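You operate a simulated robot arm through the tools that you are given. There is no shell and no other tool. Be economical: measure what you need, move in short steps, check, and stop when the job is done.

You run a simulated robot arm. Do the job below in one go: nothing can be reset, and whatever is moved stays where it is left.

TASK
Scrub the 10 mm screen clean in the cradle.
Fine: black clamp down while you scrub and up after; use the scrubbing brush and put it back; the other screen stays as it is. Set down upright: scrubbing brush. What is to be rubbed or washed off counts as gone when no trace of it is left.

It is judged by the outcome, as a careful person would: the job done as asked, and still so three seconds after it is handed in. It fails if anything else is knocked over, pushed out of place, dropped, spilled or broken.

THE ROBOT
A 7-joint arm with a two-finger parallel gripper, fixed in place. Base frame: the origin is at the foot of the arm, x ahead of it, y to its left, z up; the work surface is at about z = 950. Lengths are in mm, angles in degrees, forces in N, time in s.
With the tool pointing down near the work surface it reaches from about 340 to 780 mm from the base axis. Its first joint turns from -166.0 to 166.0 degrees. Payload 3.91 kg.
The tool frame sits at the grasp point between the pads (the TCP): z along the fingers, y along the line on which they close. The tips reach 30 mm beyond it. Largest opening 110 mm; finger width 20, thickness 10; the body of the gripper, 48 by 112 mm, starts 55 mm behind the TCP.
Orientation is told as [roll, pitch, yaw] about the base's x, y, z axes, in that order, counted from this pose: with the fingers straight down and closing along the base's y, the tool's x points along the base's -x, its y along +y and its z along -z.

THE INTERFACE
- The arm moves only by the tool move_arm. Its argument "targets" is a list of rows, each a list of 3 entries, a list of its own where there are three numbers: the gripper command, from -1 (shut) to 1 (fully open), values between in proportion, then the shift along the tool's x, y, z in mm, then the turn, a rotation vector about the tool's x, y, z in degrees. In form: [[hand, [dx, dy, dz], [rx, ry, rz]], ...]. A call has 1 to 10 rows; each row is the pose to reach, as a shift and turn from the pose commanded when the call began, along the tool's axes at that moment. Each row takes 0.2 s and may step no farther than 50 mm and 8.6 degrees from the row before; otherwise, or with a gripper value out of range, the whole call is refused. A pose out of reach is approached as far as the arm can. The call stops where the force on the tool passes 90 N (or 10 N more than at its start, if that is more) or the arm is blocked; 0.2 s more then pass. The fingers move at their own pace (about 153 mm/s each) and stop on an object; they squeeze with about 34 N. The grip force told is the motor's: it shows also when the fingers shut on nothing. Time passes only in rows, and 0.2 s behind the last, so rows that repeat a pose let the fingers close. It gives the time, the measured TCP pose, the force on the tool (base axes), the opening and the grip force at its end, in the units of the frame above (readings bear some noise), with the torque about the TCP (base axes, N m) and any sound that the robot's microphone picked up.
- Cameras (640 x 400 px; columns grow to the right, rows downward): "scene" is fixed at [220.8, 500.8, 1556.1]; the picture's right is [-0.88, -0.48, 0.00], its down [-0.26, 0.48, -0.84] and it looks along [0.40, -0.73, -0.55] (base axes); focal length 318 px, centre (320, 200). "wrist" rides on the gripper at [77, 7, -114] in the tool frame; the picture's right is [-0.09, 1.00, 0.00], its down [-0.80, -0.07, -0.59] and it looks along [-0.59, -0.05, 0.80] (tool axes); focal length 270 px, centre (320, 200). There is no depth. A picture from a camera that has moved, and an enlarged one, comes with that camera's place and axes in the base frame and with its lens.
- get_image(camera): a new picture of that camera. No time passes.
- move_column(by): slides the trunk up (or, below 0, down) by that many mm; the arm rides with it, the base frame stays. It gives what a move gives, with no picture.
- inspect(camera, box): a new picture of the part [left, top, right, bottom] of that camera's present view, enlarged. No time passes.
- sign_off(): hands the job in; it is judged then, once.

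Work in short steps. Places have to be worked out from the pictures, the camera data and where the tool is seen: move nearer, look again, correct. Check each grasp and each placing, and mend what went wrong. You have 120 turns and 64 pictures in all, those below and enlarged ones among them. Open the gripper and draw the arm clear of the work before you hand the job in, unless the task says otherwise; then end with one line.

The tools are called after "Request:" as a command line: name --argument value ..., lists and objects as JSON in quotes. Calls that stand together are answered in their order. move_arm: Moves the arm, as the interface text tells. Its arguments: {"type":"object","properties":{"targets":{"type":"array","items":{"type":"array"}}},"required":["targets"]} The other tools are called the same way: move_column (by) slides the trunk up or down; get_image (camera) takes a picture; inspect (camera, box) takes an enlarged picture of a part of a camera's view; sign_off () hands the job in.

At the start:

```text
clock: 0.0
tool_pos: [328.5, -360.1, 1264.3]
tcp_rot: [-0.1, 0.0, 0.0]
wrist_force: [-0.4, 0.9, -1.1]
moment: [0.01, -0.01, -0.03]
opening: 110.0
gripper_force: 0.0
trunk travel left (down, up): [-575.0, 35.0]
```

scene: 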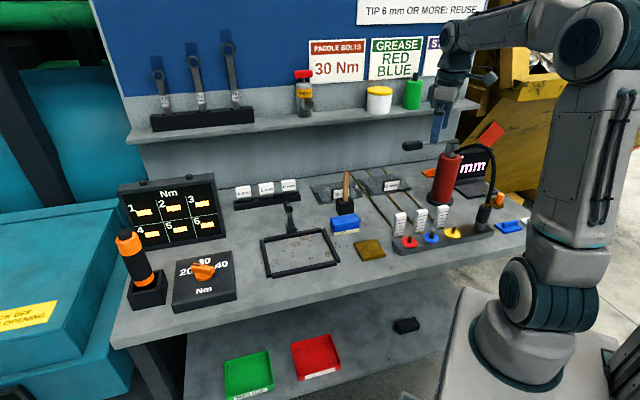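
wrist: 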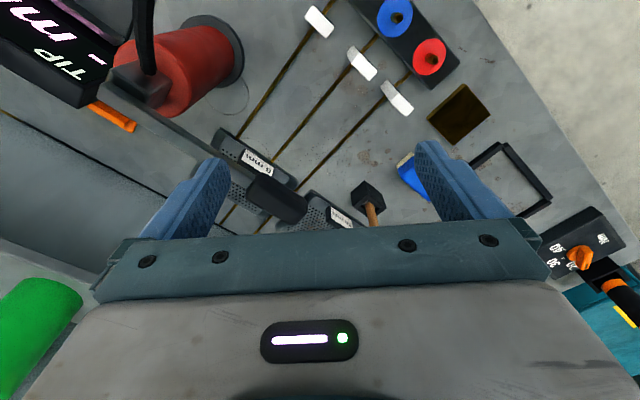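

I start by enlarging the relevant parts of the scene view to identify the cradle, clamp, screens and brush.

Request:
inspect --camera "scene" --box '[220, 140, 420, 290]'

Request:
inspect --camera "scene" --box '[380, 120, 540, 260]'

Request:
inspect --camera "wrist" --box '[180, 80, 560, 280]'

```text
2.67 times, centred on (320, 215) of scene
camera zoom: at [220.8, 500.8, 1556.1], right [-0.88, -0.48, 0.0], down [-0.26, 0.48, -0.84], along [0.4, -0.73, -0.55], focal length 847 px, centre (320, 160)
```

zoom: 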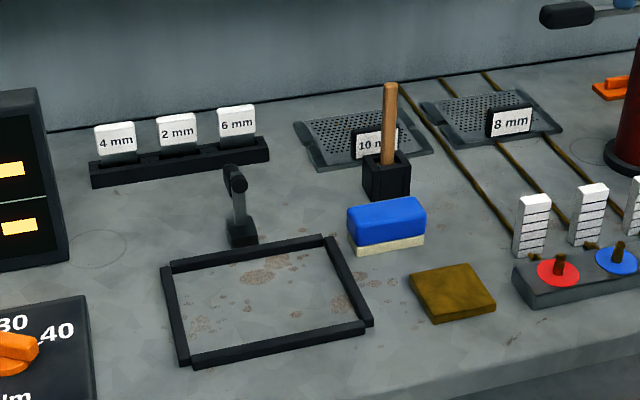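

```text
2.86 times, centred on (460, 190) of scene
camera zoom: at [220.8, 500.8, 1556.1], right [-0.88, -0.48, 0.0], down [-0.26, 0.48, -0.84], along [0.4, -0.73, -0.55], focal length 907 px, centre (-80, 229)
```

zoom: 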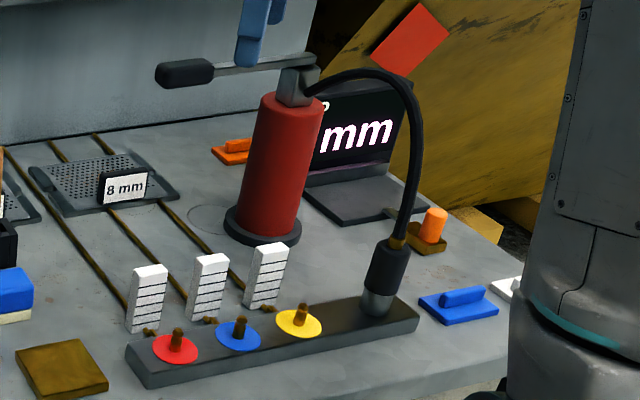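

```text
1.68 times, centred on (370, 180) of wrist
camera zoom: at [250.3, -353.6, 1379.6], right [0.09, 1.0, 0.0], down [0.8, -0.07, 0.59], along [0.59, -0.05, -0.8], focal length 455 px, centre (236, 234)
```

zoom: 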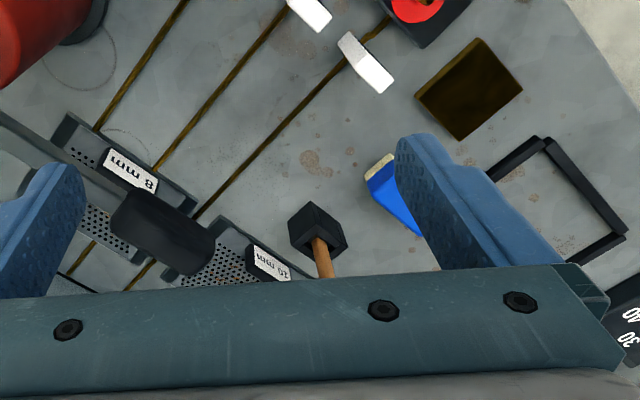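

The cradle (black frame) is empty, near (590,-50), turned about 45°; the 10 mm screen lies near (635,-365). I lift, move left and turn 45° so the wrist camera faces the wall side over the work.

Request:
move_arm --targets '[[1, [0, 20, -40], [0, 0, 0]], [1, [0, 65, -60], [0, 0, 5]], [1, [0, 110, -60], [0, 0, 10]], [1, [0, 155, -60], [0, 0, 15]], [1, [0, 200, -60], [0, 0, 20]], [1, [0, 245, -60], [0, 0, 25]], [1, [0, 290, -60], [0, 0, 30]], [1, [0, 335, -60], [0, 0, 35]], [1, [0, 375, -60], [0, 0, 40]], [1, [0, 380, -60], [0, 0, 45]]]'

Request:
get_image --camera "wrist"

Request:
inspect --camera "scene" --box '[260, 150, 420, 270]'

```text
clock: 2.2
tool_pos: [326.2, 21.5, 1325.7]
tcp_rot: [0.0, 0.0, -45.1]
wrist_force: [0.5, -0.1, 0.2]
moment: [0.01, 0.01, -0.04]
opening: 110.0
gripper_force: 0.0
trunk travel left (down, up): [-575.0, 35.0]
```

```text
58 pictures are left
camera wrist: at [277.5, 79.9, 1440.2], right [0.77, 0.64, 0.0], down [0.52, -0.62, 0.59], along [0.38, -0.46, -0.8], focal length 270 px, centre (320, 200)
```

wrist: 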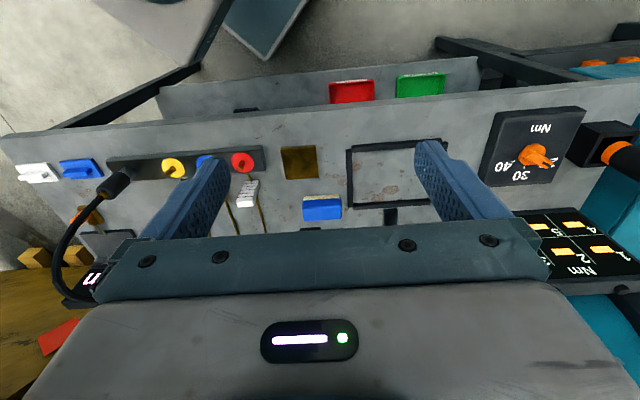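

```text
3.33 times, centred on (340, 210) of scene
camera zoom: at [220.8, 500.8, 1556.1], right [-0.88, -0.48, 0.0], down [-0.26, 0.48, -0.84], along [0.4, -0.73, -0.55], focal length 1058 px, centre (253, 167)
```

zoom: 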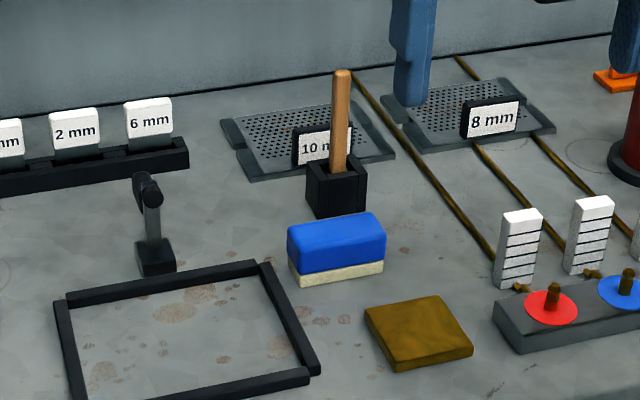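

Camera view is now understood: it sees what lies on the near side of the gripper. I move closer over the blue block and wooden-handled item to tell which is the brush.

Request:
move_arm --targets '[[1, [-40, -8, 16], [0, 0, 0]], [1, [-80, -16, 34], [0, 0, 0]], [1, [-120, -24, 52], [0, 0, 0]], [1, [-160, -32, 72], [0, 0, 0]], [1, [-200, -40, 92], [0, 0, 0]], [1, [-240, -48, 112], [0, 0, 0]], [1, [-280, -56, 132], [0, 0, 0]], [1, [-294, -59, 146], [0, 0, 0]]]'

Request:
get_image --camera "wrist"

```text
clock: 4.0
tool_pos: [494.4, -231.0, 1178.8]
tcp_rot: [-0.1, 0.1, -45.1]
wrist_force: [-0.4, -0.5, -0.4]
moment: [0.02, 0.0, -0.01]
opening: 109.8
gripper_force: 0.0
trunk travel left (down, up): [-575.0, 35.0]
```

```text
56 pictures are left
camera wrist: at [444.4, -171.5, 1294.2], right [0.77, 0.64, 0.0], down [0.52, -0.62, 0.59], along [0.38, -0.46, -0.8], focal length 270 px, centre (320, 200)
```

wrist: 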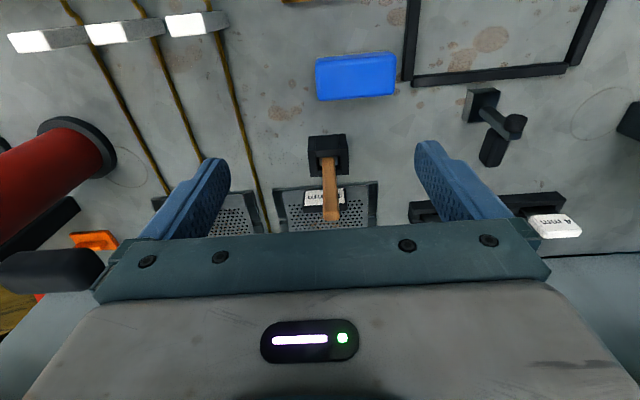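

The view shows the box-with-handle and the blue block from above; I enlarge to identify them.

Request:
inspect --camera "wrist" --box '[260, 40, 420, 240]'

Request:
inspect --camera "wrist" --box '[400, 0, 640, 190]'

```text
2.00 times, centred on (340, 140) of wrist
camera zoom: at [444.4, -171.5, 1294.2], right [0.77, 0.64, 0.0], down [0.52, -0.62, 0.59], along [0.38, -0.46, -0.8], focal length 541 px, centre (280, 320)
```

zoom: 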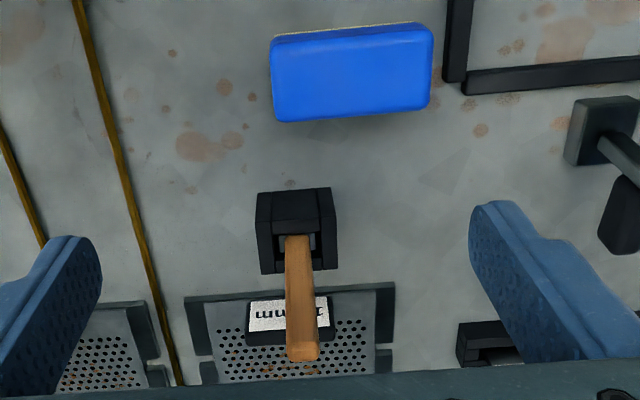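

```text
2.11 times, centred on (520, 95) of wrist
camera zoom: at [444.4, -171.5, 1294.2], right [0.77, 0.64, 0.0], down [0.52, -0.62, 0.59], along [0.38, -0.46, -0.8], focal length 569 px, centre (-101, 421)
```

zoom: 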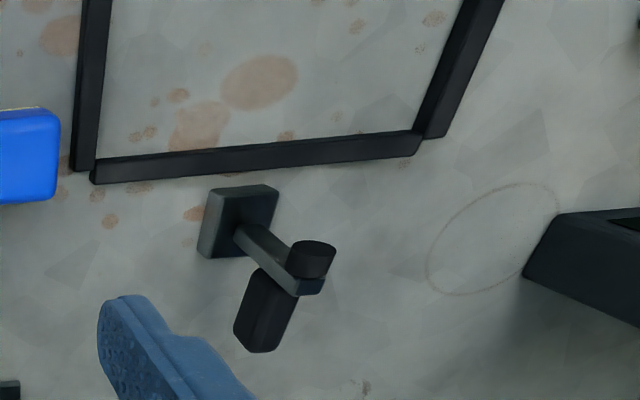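

I check the wall signs for hints and the scene view for the brush candidates at higher zoom.

Request:
inspect --camera "scene" --box '[290, 0, 530, 120]'

Request:
inspect --camera "scene" --box '[315, 165, 395, 265]'

```text
2.67 times, centred on (410, 60) of scene
camera zoom: at [220.8, 500.8, 1556.1], right [-0.88, -0.48, 0.0], down [-0.26, 0.48, -0.84], along [0.4, -0.73, -0.55], focal length 847 px, centre (80, 573)
```

zoom: 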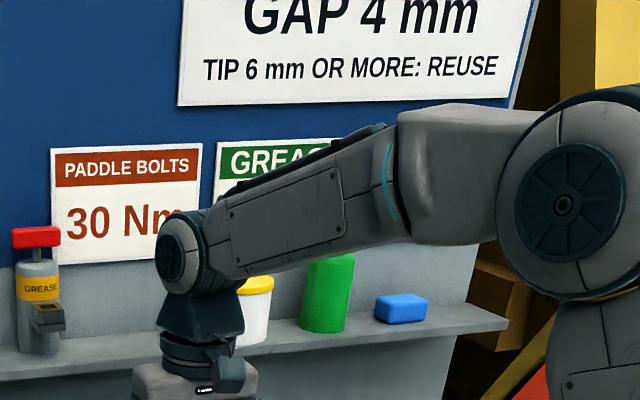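

```text
4.00 times, centred on (355, 215) of scene
camera zoom: at [220.8, 500.8, 1556.1], right [-0.88, -0.48, 0.0], down [-0.26, 0.48, -0.84], along [0.4, -0.73, -0.55], focal length 1270 px, centre (180, 140)
```

zoom: 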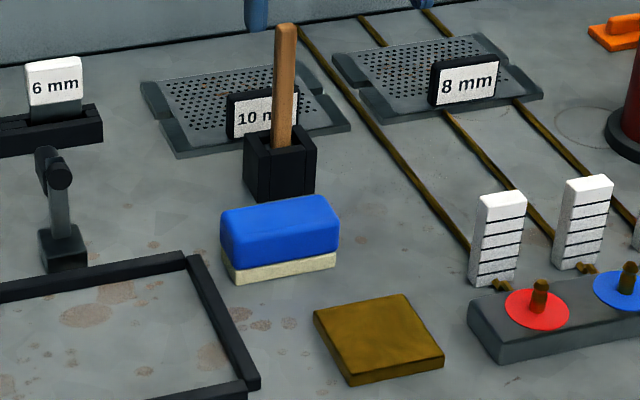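

There are two candidates; I move ahead so the camera looks steeply into the holder and at the stick, staying above its top.

Request:
move_arm --targets '[[1, [-42, -5, 10], [0, 0, 0]], [1, [-84, -5, 25], [0, 0, 0]], [1, [-124, -5, 40], [0, 0, 0]], [1, [-124, -5, 40], [0, 0, 0]]]'

Request:
inspect --camera "wrist" --box '[200, 0, 460, 240]'

```text
clock: 5.0
tool_pos: [577.2, -322.4, 1138.6]
tcp_rot: [0.0, 0.0, -45.0]
wrist_force: [-0.8, 0.1, 0.1]
moment: [-0.01, -0.02, -0.02]
opening: 110.3
gripper_force: 0.0
trunk travel left (down, up): [-575.0, 35.0]
```

```text
1.67 times, centred on (330, 120) of wrist
camera zoom: at [527.3, -262.8, 1254.1], right [0.77, 0.64, 0.0], down [0.52, -0.62, 0.59], along [0.38, -0.46, -0.8], focal length 450 px, centre (303, 333)
```

zoom: 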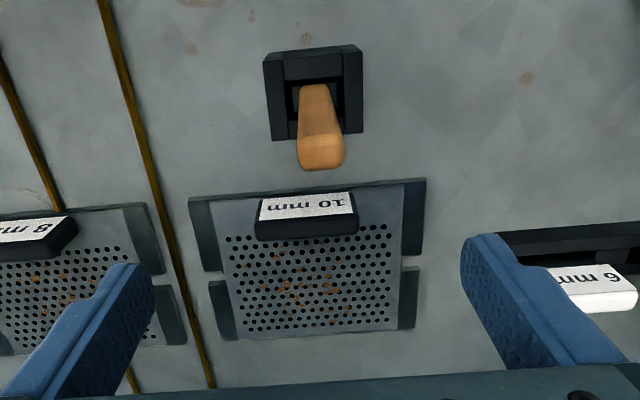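

The 10 mm screen and its label tab are clear, with rust stains on it. To decide on the brush I back off and tilt so the camera looks flatter at the blue block's cream underside.

Request:
move_arm --targets '[[1, [45, 8, 0], [0, 0, 0]], [1, [90, 16, 0], [0, 0, 0]], [1, [135, 24, 10], [0, 0, 0]], [1, [180, 34, 20], [0, -7, 0]], [1, [220, 42, 40], [0, -14, 0]], [1, [242, 42, 60], [0, -22, 0]], [1, [242, 42, 78], [0, -30, 0]], [1, [242, 42, 78], [0, -30, 0]]]'

Request:
inspect --camera "wrist" --box '[200, 0, 440, 240]'

```text
clock: 6.8
tool_pos: [435.5, -119.8, 1061.5]
tcp_rot: [0.1, -30.0, -45.0]
wrist_force: [0.2, 0.0, -0.2]
moment: [-0.01, 0.02, 0.03]
opening: 110.1
gripper_force: 0.1
trunk travel left (down, up): [-575.0, 35.0]
```

```text
1.67 times, centred on (320, 120) of wrist
camera zoom: at [352.4, -28.1, 1122.7], right [0.76, 0.65, 0.05], down [0.23, -0.33, 0.92], along [0.61, -0.68, -0.4], focal length 450 px, centre (320, 333)
```

zoom: 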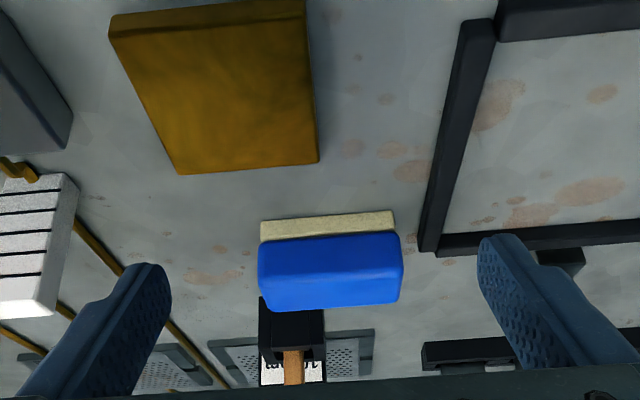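

I zoom further into the cream part and the holder to judge texture.

Request:
inspect --camera "wrist" --box '[270, 120, 380, 190]'

Request:
inspect --camera "scene" --box '[380, 70, 480, 140]'

```text
5.71 times, centred on (325, 155) of wrist
camera zoom: at [352.4, -28.1, 1122.7], right [0.76, 0.65, 0.05], down [0.23, -0.33, 0.92], along [0.61, -0.68, -0.4], focal length 1544 px, centre (291, 457)
```

zoom: 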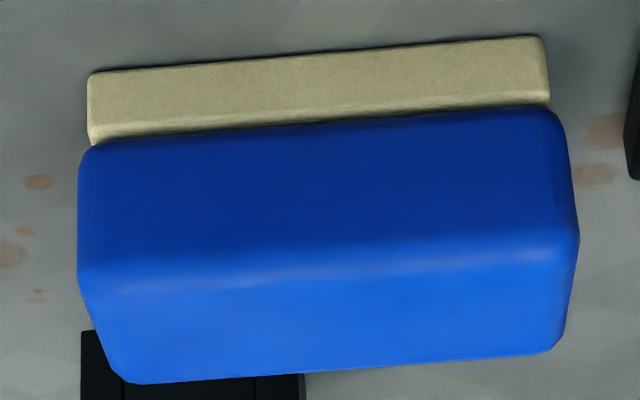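

```text
5.71 times, centred on (430, 105) of scene
camera zoom: at [220.8, 500.8, 1556.1], right [-0.88, -0.48, 0.0], down [-0.26, 0.48, -0.84], along [0.4, -0.73, -0.55], focal length 1814 px, centre (-309, 743)
```

zoom: 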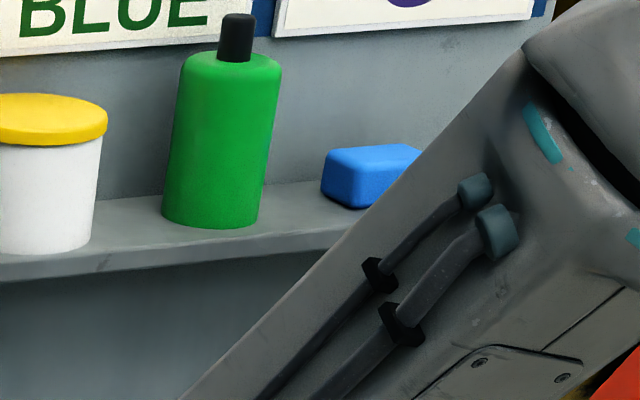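

The blue-bodied block with cream bristle face is the scrubbing brush (≈85×40×45, centre ≈(518,-199), axis at 45°). I un-tilt and rise, then go over the 10 mm screen.

Request:
move_arm --targets '[[1, [-10, 0, -17], [0, 7.5, 0]], [1, [-20, 0, -35], [0, 15, 0]], [1, [-30, 0, -52], [0, 22.5, 0]], [1, [-40, 0, -69], [0, 30, 0]]]'

Request:
move_arm --targets '[[1, [-45, -13, 0], [0, 0, 0]], [1, [-90, -26, 0], [0, 0, 0]], [1, [-135, -39, 0], [0, 0, 0]], [1, [-180, -52, 0], [0, 0, 0]], [1, [-225, -52, 0], [0, 0, 0]], [1, [-270, -52, 0], [0, 0, 0]], [1, [-290, -52, 0], [0, 0, 0]]]'

Request:
inspect --camera "wrist" --box '[200, 0, 440, 230]'

```text
clock: 7.8
tool_pos: [436.6, -121.1, 1142.0]
tcp_rot: [-0.1, 0.1, -45.0]
wrist_force: [-0.1, 0.7, 0.4]
moment: [-0.01, -0.03, 0.02]
opening: 110.1
gripper_force: 0.0
trunk travel left (down, up): [-575.0, 35.0]
```

```text
clock: 9.4
tool_pos: [606.9, -362.6, 1140.4]
tcp_rot: [0.0, 0.2, -45.0]
wrist_force: [0.2, 0.3, -0.1]
moment: [-0.01, -0.04, 0.01]
opening: 110.1
gripper_force: 0.1
trunk travel left (down, up): [-575.0, 35.0]
```

```text
1.74 times, centred on (320, 115) of wrist
camera zoom: at [556.2, -302.8, 1255.0], right [0.77, 0.64, 0.0], down [0.52, -0.62, 0.59], along [0.38, -0.45, -0.8], focal length 470 px, centre (320, 348)
```

zoom: 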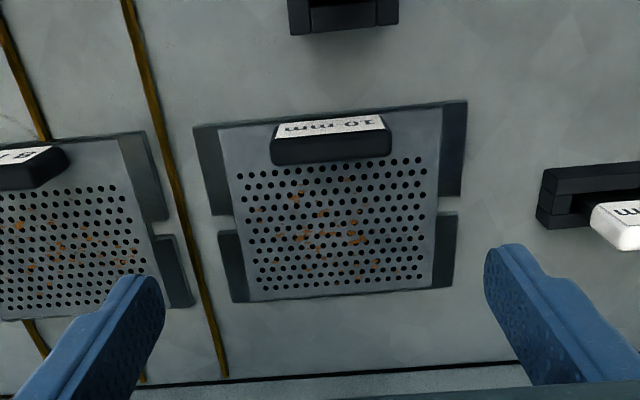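

The screen is ≈159×121, centre ≈(637,-383); its label tab (≈61×14, top ≈z 988) centres at ≈(601,-347). The wooden stick (top z 1093) stands right in front, so I'll grip the tab across its thickness with the hand tilted aside; first back off, rise and turn.

Request:
move_arm --targets '[[1, [20, 0, -20], [0, 0, -8]], [0.2, [46, 0, -40], [0, 0, -16]], [-0.27, [46, 0, -40], [0, 0, -24]], [-0.27, [46, 0, -40], [0, 0, -32]], [-0.27, [46, 0, -40], [0, 0, -40]], [-0.27, [46, 0, -40], [0, 0, -48]], [-0.27, [46, 0, -40], [0, 0, -56]], [-0.27, [46, 0, -40], [0, 0, -64]], [-0.27, [46, 0, -40], [0, 0, -72]], [-0.27, [46, 0, -40], [0, 0, -80]]]'

Request:
move_arm --targets '[[-0.27, [0, 0, 0], [0, 0, -5]], [-0.27, [0, 0, 0], [0, 0, -10]]]'

Request:
get_image --camera "scene"

Request:
get_image --camera "wrist"

```text
clock: 11.6
tool_pos: [572.2, -329.8, 1180.6]
tcp_rot: [-0.1, -0.1, 35.1]
wrist_force: [-0.3, 0.7, 0.3]
moment: [-0.03, 0.03, 0.0]
opening: 40.0
gripper_force: 0.0
trunk travel left (down, up): [-575.0, 35.0]
```

```text
clock: 12.2
tool_pos: [572.0, -330.3, 1179.5]
tcp_rot: [0.0, 0.1, 45.1]
wrist_force: [0.5, -0.3, -0.7]
moment: [0.0, 0.0, 0.01]
opening: 40.1
gripper_force: 0.2
trunk travel left (down, up): [-575.0, 35.0]
```

```text
46 pictures are left
```

scene: 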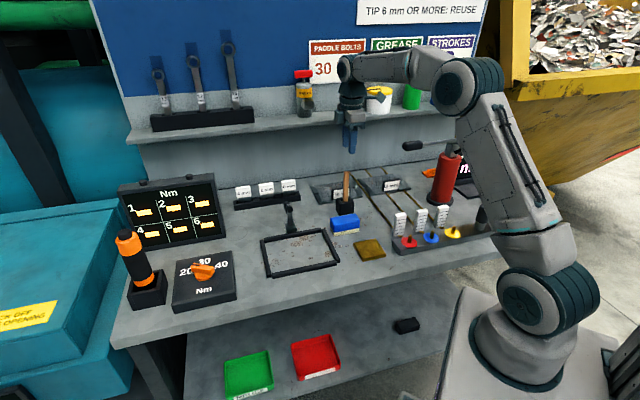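

```text
45 pictures are left
camera wrist: at [512.8, -379.7, 1295.4], right [-0.64, 0.77, 0.0], down [0.62, 0.52, 0.59], along [0.45, 0.38, -0.8], focal length 270 px, centre (320, 200)
```

wrist: 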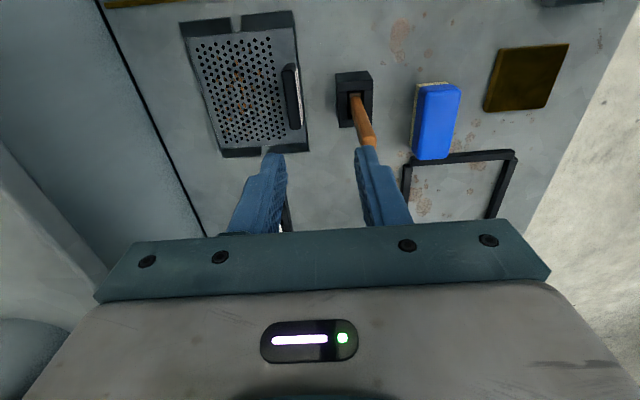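

The tab's position is confirmed at ≈(600,-348). I shift over it (n≈670), tilt the hand 20° away from the stick and descend to z≈1080, then look.

Request:
move_arm --targets '[[-0.27, [4, -16, 0], [0, -7, 0]], [-0.27, [4, -32.5, 0], [0, -14, 0]], [-0.27, [4, -32.5, 25], [0, -20, 0]], [-0.27, [4, -32.5, 60], [0, -20, 0]], [-0.27, [4, -32.5, 100], [0, -20, 0]]]'

Request:
get_image --camera "wrist"

Request:
inspect --camera "scene" --box '[270, 60, 430, 220]'

```text
clock: 13.4
tool_pos: [591.7, -355.5, 1079.7]
tcp_rot: [0.1, -20.0, 45.1]
wrist_force: [-0.2, -0.9, -0.9]
moment: [0.01, 0.0, 0.02]
opening: 40.1
gripper_force: 0.1
trunk travel left (down, up): [-575.0, 35.0]
```

```text
44 pictures are left
camera wrist: at [508.5, -429.6, 1160.4], right [-0.65, 0.76, 0.03], down [0.44, 0.34, 0.83], along [0.62, 0.55, -0.55], focal length 270 px, centre (320, 200)
```

wrist: 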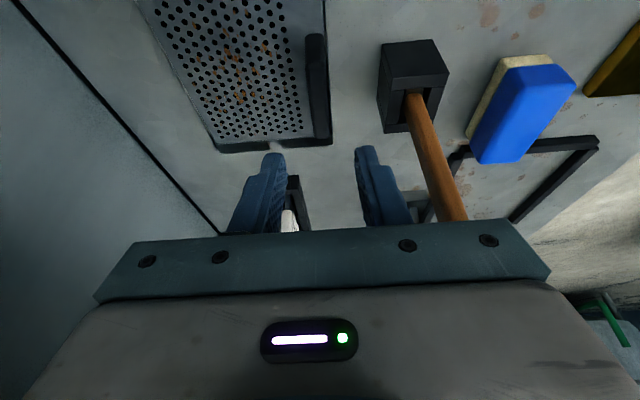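

```text
2.50 times, centred on (350, 140) of scene
camera zoom: at [220.8, 500.8, 1556.1], right [-0.88, -0.48, 0.0], down [-0.26, 0.48, -0.84], along [0.4, -0.73, -0.55], focal length 794 px, centre (245, 350)
```

zoom: 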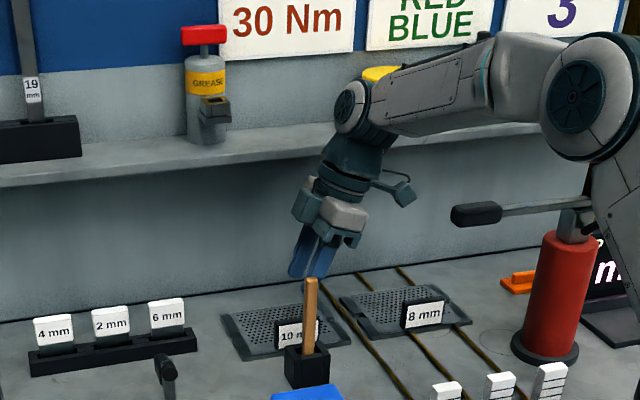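

Clearances look fine. I lower straight down (along base −z) to z≈995 with the tab between the fingers, without closing yet.

Request:
move_arm --targets '[[-0.27, [10, 0, 28], [0, 0, 0]], [-0.27, [20, 0, 55], [0, 0, 0]], [-0.27, [26, 0, 71], [0, 0, 0]], [-0.27, [29, 0, 80], [0, 0, 0]]]'

Request:
get_image --camera "wrist"

Request:
inspect --camera "scene" --box '[290, 120, 410, 220]'

```text
clock: 14.4
tool_pos: [593.2, -354.2, 995.4]
tcp_rot: [0.1, -20.0, 45.0]
wrist_force: [0.7, 0.3, 0.5]
moment: [0.0, -0.02, -0.01]
opening: 40.1
gripper_force: 0.0
trunk travel left (down, up): [-575.0, 35.0]
```

```text
42 pictures are left
camera wrist: at [508.8, -429.5, 1076.2], right [-0.65, 0.76, 0.03], down [0.44, 0.34, 0.83], along [0.62, 0.55, -0.55], focal length 270 px, centre (320, 200)
```

wrist: 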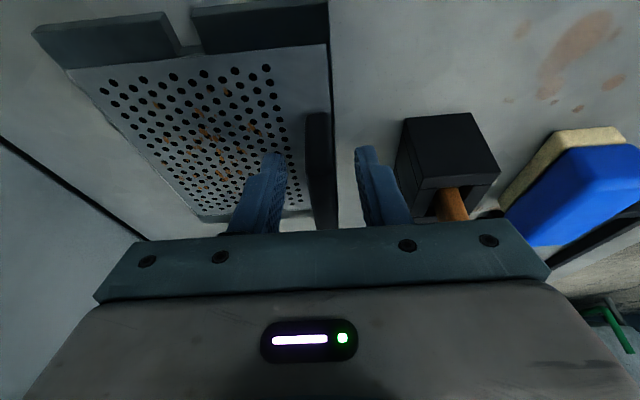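

```text
4.00 times, centred on (350, 170) of scene
camera zoom: at [220.8, 500.8, 1556.1], right [-0.88, -0.48, 0.0], down [-0.26, 0.48, -0.84], along [0.4, -0.73, -0.55], focal length 1270 px, centre (200, 320)
```

zoom: 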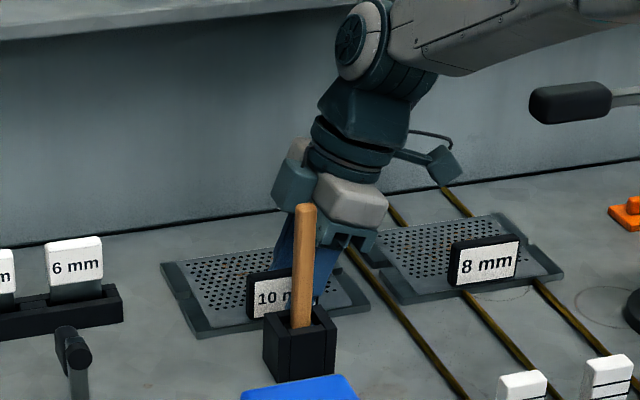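

The tab sits between the fingers and no contact is felt. I close on it.

Request:
move_arm --targets '[[-0.6, [0, 0, 0], [0, 0, 0]], [-1, [0, 0, 0], [0, 0, 0]], [-1, [0, 0, 0], [0, 0, 0]]]'

```text
clock: 15.2
tool_pos: [592.7, -353.8, 994.1]
tcp_rot: [0.0, -20.0, 45.0]
wrist_force: [-1.0, -0.3, 0.5]
moment: [0.03, -0.08, 0.0]
opening: 13.5
gripper_force: 34.2
trunk travel left (down, up): [-575.0, 35.0]
```

The grip is on 13.5 mm of tab. I lift slowly a little first to see that the screen follows level.

Request:
move_arm --targets '[[-1, [-3, 0, -9], [0, 0, 0]], [-1, [-7, 0, -19], [0, 0, 0]], [-1, [-12, 0, -33], [0, 0, 0]], [-1, [-17, 0, -47], [0, 0, 0]]]'

Request:
inspect --camera "scene" --box '[260, 100, 420, 220]'

```text
clock: 16.2
tool_pos: [592.6, -355.3, 1046.2]
tcp_rot: [0.0, -20.0, 45.0]
wrist_force: [0.4, -0.2, -2.7]
moment: [0.04, 0.11, 0.01]
opening: 13.3
gripper_force: 34.6
trunk travel left (down, up): [-575.0, 35.0]
```

```text
3.33 times, centred on (340, 160) of scene
camera zoom: at [220.8, 500.8, 1556.1], right [-0.88, -0.48, 0.0], down [-0.26, 0.48, -0.84], along [0.4, -0.73, -0.55], focal length 1058 px, centre (253, 333)
```

zoom: 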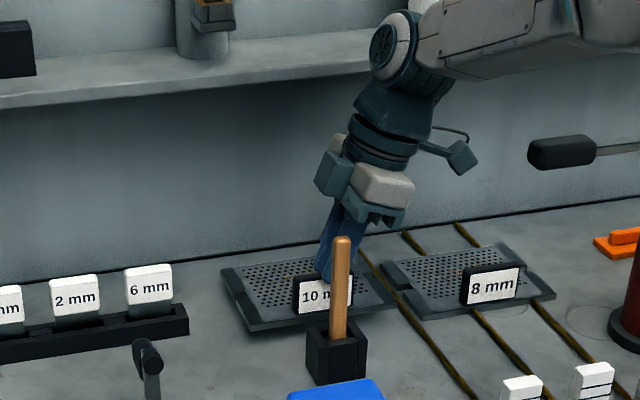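

The screen came up with its rails, level, weighing about 0.25 kg. I lift further to clear the rack tags and stick.

Request:
move_arm --targets '[[-1, [-10, 0, -28], [0, 0, 0]], [-1, [-20, 0, -56], [0, 0, 0]], [-1, [-30, 0, -82], [0, 0, 0]], [-1, [-36, 0, -99], [0, 0, 0]]]'

Request:
inspect --camera "scene" --box '[210, 90, 430, 260]'

```text
clock: 17.2
tool_pos: [593.9, -354.6, 1151.2]
tcp_rot: [0.0, -20.0, 45.1]
wrist_force: [-0.3, 0.1, -2.9]
moment: [0.04, 0.08, -0.01]
opening: 13.8
gripper_force: 33.7
trunk travel left (down, up): [-575.0, 35.0]
```

```text
2.35 times, centred on (320, 175) of scene
camera zoom: at [220.8, 500.8, 1556.1], right [-0.88, -0.48, 0.0], down [-0.26, 0.48, -0.84], along [0.4, -0.73, -0.55], focal length 747 px, centre (320, 259)
```

zoom: 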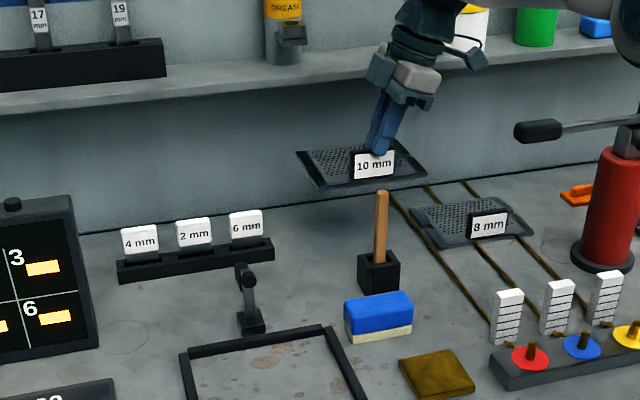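

Screen bottom is at z≈1106, clear of the stick. From earlier views the cradle's inside is ≈171×127 centred at m≈384.5, n≈454 (base ≈(593,-49)). I carry the screen there high up.

Request:
move_arm --targets '[[-1, [-37, 0, 0.7], [0, 0, 0]], [-1, [-61.5, 35, 6.4], [0, 0, 0]], [-1, [-85, 72, 15], [0, 0, 0]], [-1, [-106.6, 108, 22.8], [0, 0, 0]], [-1, [-128.2, 145, 30.7], [0, 0, 0]], [-1, [-149.9, 183, 38.6], [0, 0, 0]], [-1, [-172.4, 220, 46.8], [0, 0, 0]], [-1, [-186.7, 250, 57.3], [0, 0, 0]], [-1, [-192.7, 267, 70.1], [0, 0, 0]], [-1, [-192.7, 267, 70.1], [0, 0, 0]]]'

Request:
inspect --camera "scene" --box '[220, 110, 380, 290]'

```text
clock: 19.4
tool_pos: [549.8, -22.1, 1150.7]
tcp_rot: [0.0, -20.0, 45.0]
wrist_force: [-0.2, 0.1, -2.3]
moment: [0.03, 0.04, 0.01]
opening: 13.5
gripper_force: 33.7
trunk travel left (down, up): [-575.0, 35.0]
```

```text
2.22 times, centred on (300, 200) of scene
camera zoom: at [220.8, 500.8, 1556.1], right [-0.88, -0.48, 0.0], down [-0.26, 0.48, -0.84], along [0.4, -0.73, -0.55], focal length 706 px, centre (364, 200)
```

zoom: 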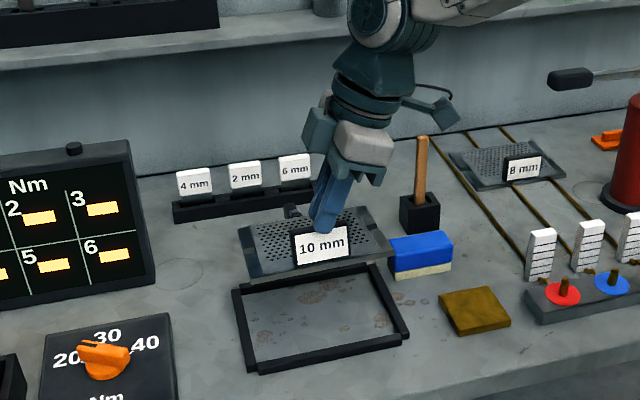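

Screen hangs level above the cradle. I lower to just above the frame (TCP z≈1022) and compare edges in the scene view.

Request:
move_arm --targets '[[-1, [13, 0, 36], [0, 0, 0]], [-1, [26, 0, 72], [0, 0, 0]], [-1, [39, 0, 108], [0, 0, 0]], [-1, [43.8, 0, 120.3], [0, 0, 0]], [-1, [43.8, 0, 120.3], [0, 0, 0]]]'

Request:
inspect --camera "scene" --box '[250, 195, 350, 285]'

Request:
get_image --camera "wrist"

```text
clock: 20.6
tool_pos: [548.1, -21.8, 1025.7]
tcp_rot: [-0.4, -20.3, 45.1]
wrist_force: [5.1, -1.1, 31.3]
moment: [0.13, -0.27, -0.04]
opening: 13.8
gripper_force: 34.0
trunk travel left (down, up): [-575.0, 35.0]
```

```text
4.44 times, centred on (300, 240) of scene
camera zoom: at [220.8, 500.8, 1556.1], right [-0.88, -0.48, 0.0], down [-0.26, 0.48, -0.84], along [0.4, -0.73, -0.55], focal length 1411 px, centre (409, 22)
```

zoom: 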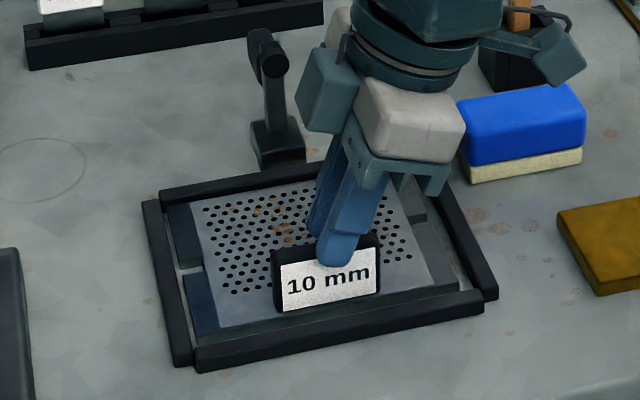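

```text
36 pictures are left
camera wrist: at [464.1, -95.9, 1107.1], right [-0.65, 0.76, 0.02], down [0.43, 0.34, 0.84], along [0.63, 0.55, -0.55], focal length 270 px, centre (320, 200)
```

wrist: 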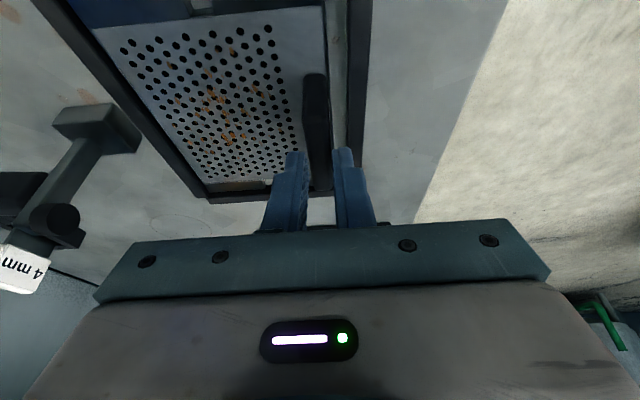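

There is ~31 N contact at TCP z≈1026; the screen seems to sit lower in the fingers than computed. I zoom in to see whether it's inside the frame or riding on a bar.

Request:
inspect --camera "scene" --box '[278, 235, 326, 283]'

Request:
inspect --camera "scene" --box '[270, 228, 370, 280]'

Request:
inspect --camera "wrist" --box '[40, 0, 400, 210]'

```text
8.33 times, centred on (302, 259) of scene
camera zoom: at [220.8, 500.8, 1556.1], right [-0.88, -0.48, 0.0], down [-0.26, 0.48, -0.84], along [0.4, -0.73, -0.55], focal length 2646 px, centre (470, -292)
```

zoom: 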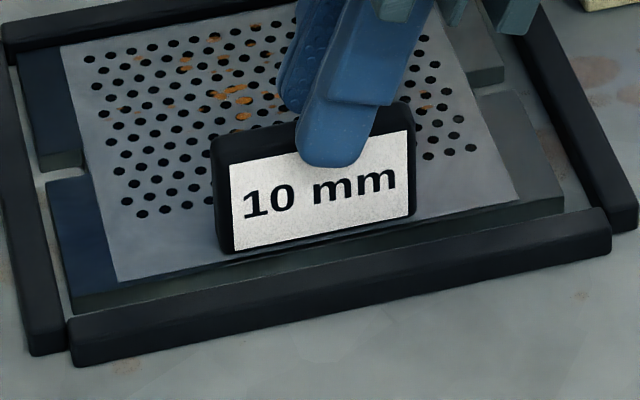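

```text
6.40 times, centred on (320, 254) of scene
camera zoom: at [220.8, 500.8, 1556.1], right [-0.88, -0.48, 0.0], down [-0.26, 0.48, -0.84], along [0.4, -0.73, -0.55], focal length 2032 px, centre (320, -146)
```

zoom: 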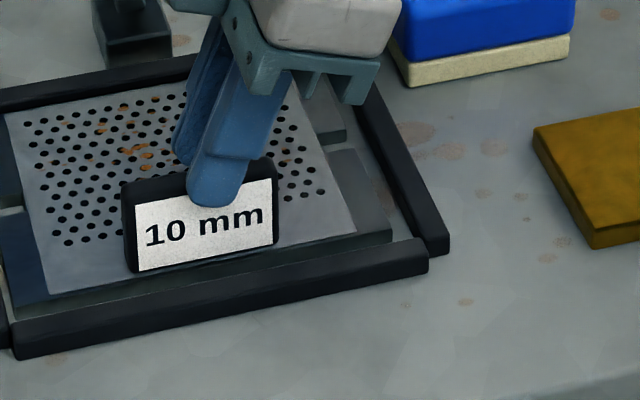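

```text
1.78 times, centred on (220, 105) of wrist
camera zoom: at [464.1, -95.9, 1107.1], right [-0.65, 0.76, 0.02], down [0.43, 0.34, 0.84], along [0.63, 0.55, -0.55], focal length 480 px, centre (498, 369)
```

zoom: 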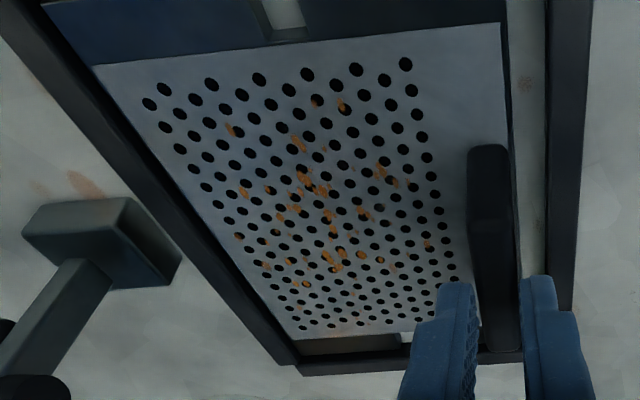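

The screen appears to ride on the left (+m) bar: there's ~12 mm gap at the right and none at the left, while front/back look centred. I lift a bit, shift 6 mm toward −m and lower again.

Request:
move_arm --targets '[[-1, [-2.7, 0, -7.5], [0, 0, 0]], [-1, [3, 0, -9.6], [0, 0, 0]], [-1, [3, 0, -9.6], [0, 0, 0]], [-1, [5, 0, -4], [0, 0, 0]], [-1, [7, 0, 2], [0, 0, 0]]]'

Request:
inspect --camera "scene" --box '[266, 232, 346, 282]'

```text
clock: 21.8
tool_pos: [543.9, -25.2, 1022.4]
tcp_rot: [-0.4, -20.2, 45.1]
wrist_force: [-2.1, 1.1, 31.6]
moment: [0.24, -0.11, -0.09]
opening: 13.9
gripper_force: 34.2
trunk travel left (down, up): [-575.0, 35.0]
```

```text
8.00 times, centred on (306, 257) of scene
camera zoom: at [220.8, 500.8, 1556.1], right [-0.88, -0.48, 0.0], down [-0.26, 0.48, -0.84], along [0.4, -0.73, -0.55], focal length 2540 px, centre (432, -256)
```

zoom: 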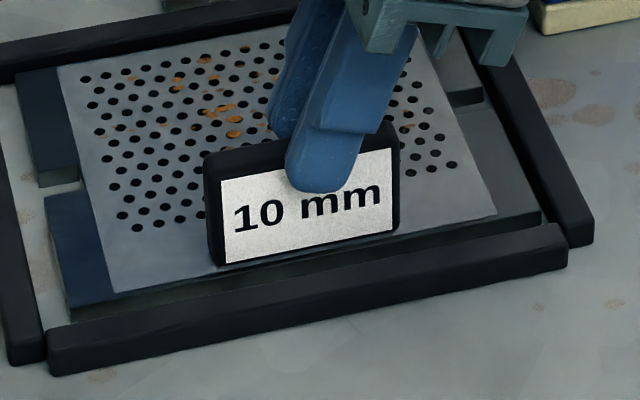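

Now left/right is centred, but the front shows ~6–7 mm gap while the back edge overlaps the back bar. I lift slightly, move 3.5 mm toward the front and lower.

Request:
move_arm --targets '[[-1, [-3, 0, -8.5], [0, 0, 0]], [-1, [-3, 3.5, -8.5], [0, 0, 0]], [-1, [-3, 3.5, -8.5], [0, 0, 0]], [-1, [-1, 3.5, -3], [0, 0, 0]], [-1, [1.5, 3.5, 4], [0, 0, 0]]]'

Request:
inspect --camera "scene" --box '[266, 232, 346, 282]'

```text
clock: 23.0
tool_pos: [541.4, -23.1, 1017.9]
tcp_rot: [-0.5, -20.4, 45.1]
wrist_force: [-1.4, -0.4, 30.6]
moment: [0.48, 0.11, 0.13]
opening: 14.2
gripper_force: 33.9
trunk travel left (down, up): [-575.0, 35.0]
```

```text
8.00 times, centred on (306, 257) of scene
camera zoom: at [220.8, 500.8, 1556.1], right [-0.88, -0.48, 0.0], down [-0.26, 0.48, -0.84], along [0.4, -0.73, -0.55], focal length 2540 px, centre (432, -256)
```

zoom: 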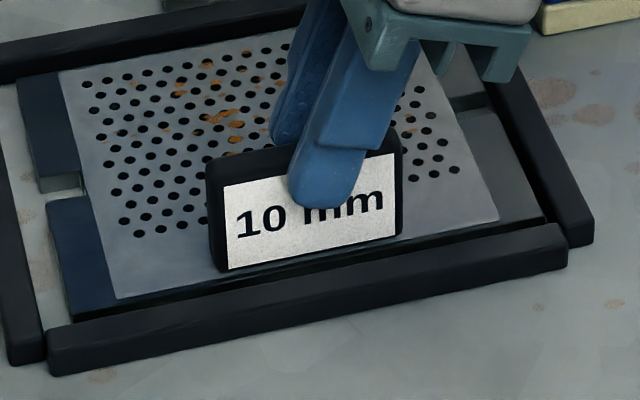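

The fingers just slip on the tab at ~31 N, so the screen rests on something; front now seems lower than the back. I loosen the fingers slightly to let it rest, then look from the wrist and scene.

Request:
move_arm --targets '[[-0.6, [0, 0, 0], [0, 0, 0]], [-0.5, [0, 0, 0], [0, 0, 0]], [-0.5, [0, 0, 0], [0, 0, 0]]]'

Request:
inspect --camera "scene" --box '[256, 227, 346, 282]'

Request:
inspect --camera "wrist" --box '[40, 0, 400, 210]'

```text
clock: 23.8
tool_pos: [541.2, -22.5, 1014.4]
tcp_rot: [0.1, -20.1, 45.1]
wrist_force: [-1.0, 0.2, -0.2]
moment: [-0.02, 0.01, 0.01]
opening: 27.4
gripper_force: 0.0
trunk travel left (down, up): [-575.0, 35.0]
```

```text
7.11 times, centred on (301, 254) of scene
camera zoom: at [220.8, 500.8, 1556.1], right [-0.88, -0.48, 0.0], down [-0.26, 0.48, -0.84], along [0.4, -0.73, -0.55], focal length 2258 px, centre (455, -188)
```

zoom: 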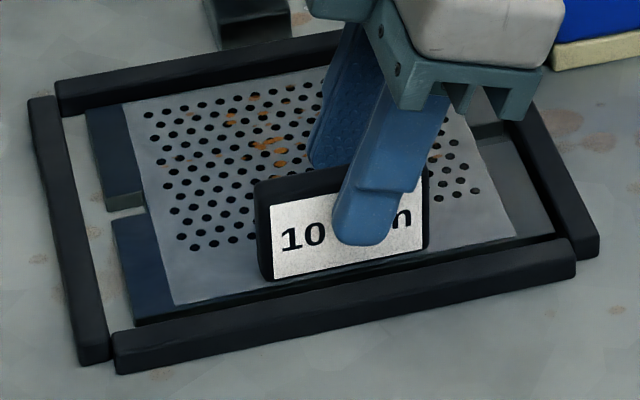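

```text
1.78 times, centred on (220, 105) of wrist
camera zoom: at [457.7, -97.6, 1095.9], right [-0.65, 0.76, 0.03], down [0.44, 0.34, 0.83], along [0.62, 0.55, -0.55], focal length 480 px, centre (498, 369)
```

zoom: 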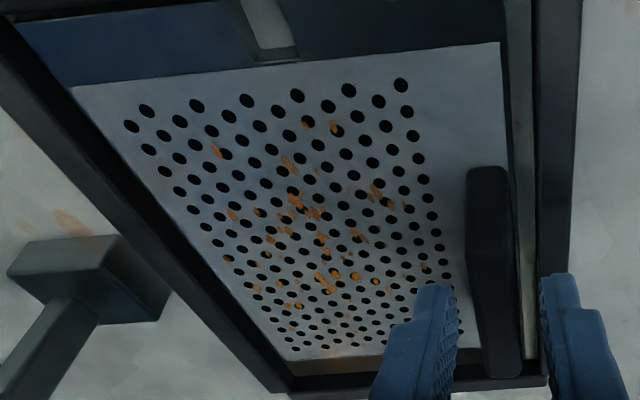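

The screen has dropped flat inside the frame. I raise the open gripper straight up and un-tilt, then look at the clamp.

Request:
move_arm --targets '[[-0.5, [-10, 0, -28], [0, 0, 0]], [-0.5, [-21, 0, -56], [0, 0, 0]], [-0.5, [-34, 0, -94], [0, 0, 0]], [-0.5, [-50, 0, -135], [0, 0, 0]], [-0.5, [-50, 0, -135], [0, 7, 0]], [-0.5, [-50, 0, -135], [0, 14, 0]], [-0.5, [-50, 0, -135], [0, 20, 0]]]'

Request:
inspect --camera "scene" --box '[250, 185, 350, 285]'

Request:
get_image --camera "wrist"

```text
clock: 25.4
tool_pos: [542.7, -22.2, 1157.9]
tcp_rot: [0.0, 0.2, 45.0]
wrist_force: [-0.3, 0.2, 0.8]
moment: [0.01, 0.02, 0.02]
opening: 27.7
gripper_force: 0.0
trunk travel left (down, up): [-575.0, 35.0]
```

```text
4.00 times, centred on (300, 235) of scene
camera zoom: at [220.8, 500.8, 1556.1], right [-0.88, -0.48, 0.0], down [-0.26, 0.48, -0.84], along [0.4, -0.73, -0.55], focal length 1270 px, centre (400, 60)
```

zoom: 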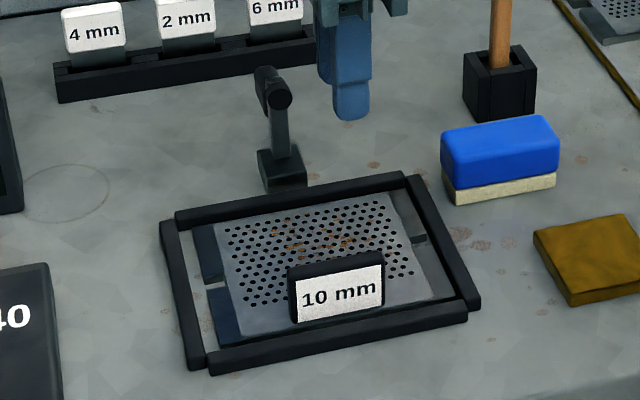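

```text
27 pictures are left
camera wrist: at [483.1, -71.5, 1272.9], right [-0.64, 0.77, 0.0], down [0.62, 0.52, 0.59], along [0.45, 0.38, -0.81], focal length 270 px, centre (320, 200)
```

wrist: 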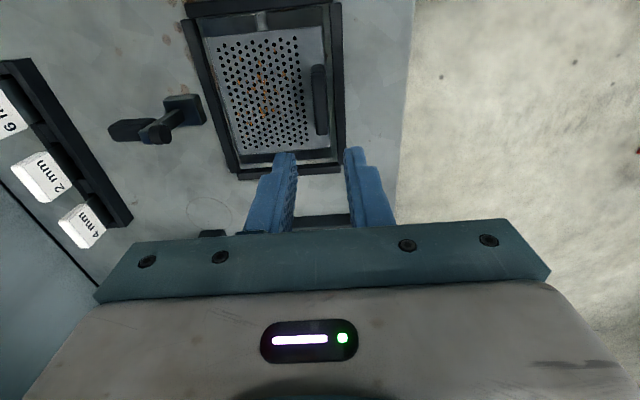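

The screen is seated in the frame. I enlarge the clamp in this wrist view to understand how it turns.

Request:
inspect --camera "wrist" --box '[90, 60, 250, 180]'

Request:
inspect --camera "scene" --box '[304, 192, 340, 236]'

```text
3.33 times, centred on (170, 120) of wrist
camera zoom: at [483.1, -71.5, 1272.9], right [-0.64, 0.77, 0.0], down [0.62, 0.52, 0.59], along [0.45, 0.38, -0.81], focal length 901 px, centre (820, 467)
```

zoom: 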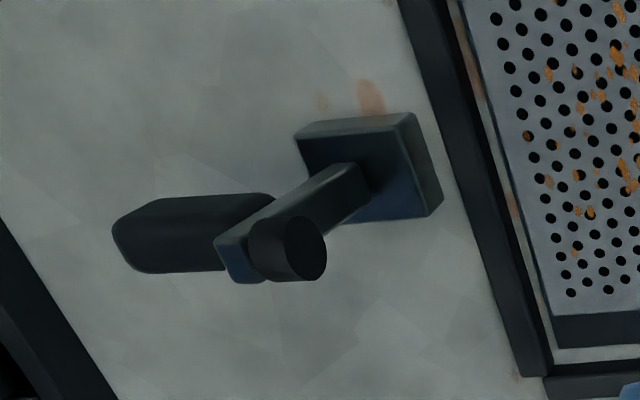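

```text
9.09 times, centred on (322, 214) of scene
camera zoom: at [220.8, 500.8, 1556.1], right [-0.88, -0.48, 0.0], down [-0.26, 0.48, -0.84], along [0.4, -0.73, -0.55], focal length 2886 px, centre (302, 73)
```

zoom: 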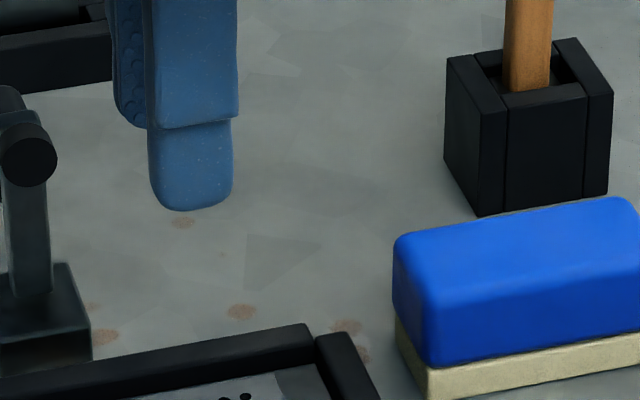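

The clamp: lever stands upright (cylinder pad at ≈(664,-124,1022)), its handle points to the wall at m≈377, n 564–604. Pushing the handle end toward the front with closed fingers should swing it down. I move the closed fingers behind it.

Request:
move_arm --targets '[[-1, [-2, -46, 10], [0, 0, 0]], [-1, [-4, -92, 20], [0, 0, 0]], [-1, [-6, -138, 30], [0, 0, 0]], [-1, [-9, -184, 35], [0, 0, 0]], [-1, [-9, -232, 35], [0, 0, 0]], [-1, [-9, -232, 60], [0, 0, 0]]]'

Request:
get_image --camera "wrist"

```text
clock: 26.8
tool_pos: [713.5, -177.3, 1098.6]
tcp_rot: [0.0, 0.0, 45.1]
wrist_force: [0.2, -0.6, 0.0]
moment: [-0.01, 0.03, -0.02]
opening: 0.0
gripper_force: 34.0
trunk travel left (down, up): [-575.0, 35.0]
```

```text
24 pictures are left
camera wrist: at [654.0, -229.0, 1213.0], right [-0.64, 0.77, 0.0], down [0.62, 0.52, 0.59], along [0.45, 0.38, -0.8], focal length 270 px, centre (320, 200)
```

wrist: 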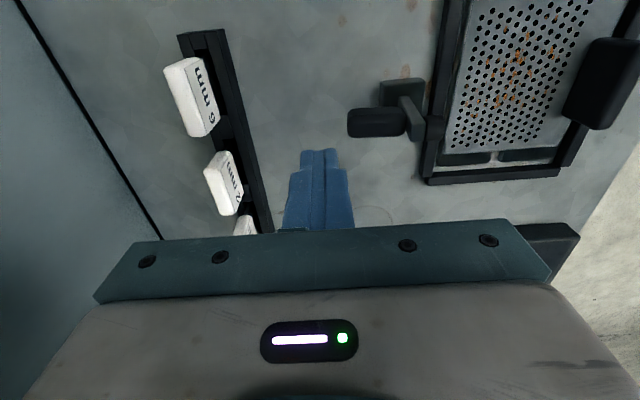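

The closed fingers are behind the handle end (≈n 610) with ~10 mm clearance. I lower the tips to z≈1004, aligned with the handle.

Request:
move_arm --targets '[[-1, [2, -3, 25], [0, 0, 0]], [-1, [4, -3, 50], [0, 0, 0]], [-1, [4, -3, 65], [0, 0, 0]]]'

Request:
move_arm --targets '[[-1, [0, 12, 0], [0, 0, 0]], [-1, [0, 24, 0], [0, 0, 0]], [-1, [0, 36, 0], [0, 0, 0]], [-1, [0, 48, 0], [0, 0, 0]], [-1, [0, 58, 0], [0, 0, 0]]]'

Request:
get_image --camera "wrist"

```text
clock: 27.6
tool_pos: [712.5, -185.0, 1031.2]
tcp_rot: [0.0, 0.0, 45.0]
wrist_force: [0.2, 0.6, 0.1]
moment: [-0.01, 0.0, 0.02]
opening: 0.0
gripper_force: 34.5
trunk travel left (down, up): [-575.0, 35.0]
```

```text
clock: 28.6
tool_pos: [687.0, -160.5, 1053.5]
tcp_rot: [-3.1, -1.1, 44.9]
wrist_force: [1.7, -15.7, 18.3]
moment: [-0.41, 0.08, 0.08]
opening: 0.0
gripper_force: 33.8
trunk travel left (down, up): [-575.0, 35.0]
stopped in row 5: the force on the tool passed its limit (the readings are from after the stop); the commanded pose is now the measured one
```

```text
23 pictures are left
camera wrist: at [621.1, -207.0, 1165.7], right [-0.64, 0.77, -0.05], down [0.58, 0.53, 0.61], along [0.5, 0.36, -0.79], focal length 270 px, centre (320, 200)
```

wrist: 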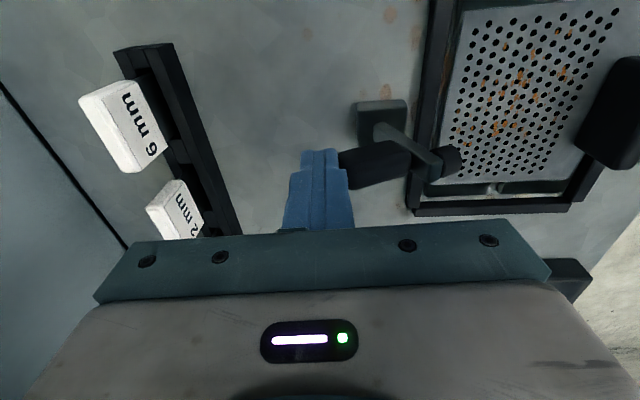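

The lever has begun to tilt forward, but friction dragged the finger up with the handle end. I check from the scene.

Request:
inspect --camera "scene" --box '[250, 170, 350, 260]'

```text
4.44 times, centred on (300, 215) of scene
camera zoom: at [220.8, 500.8, 1556.1], right [-0.88, -0.48, 0.0], down [-0.26, 0.48, -0.84], along [0.4, -0.73, -0.55], focal length 1411 px, centre (409, 133)
```

zoom: 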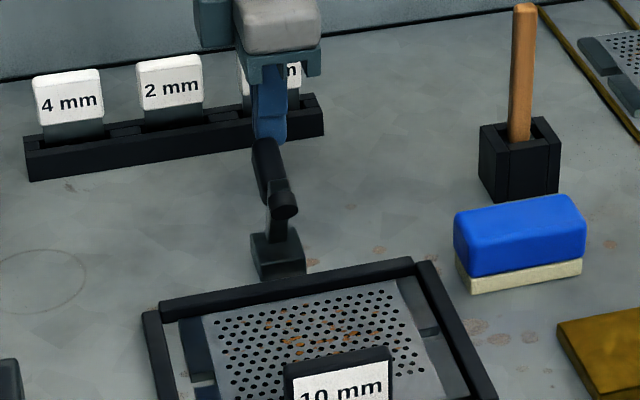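

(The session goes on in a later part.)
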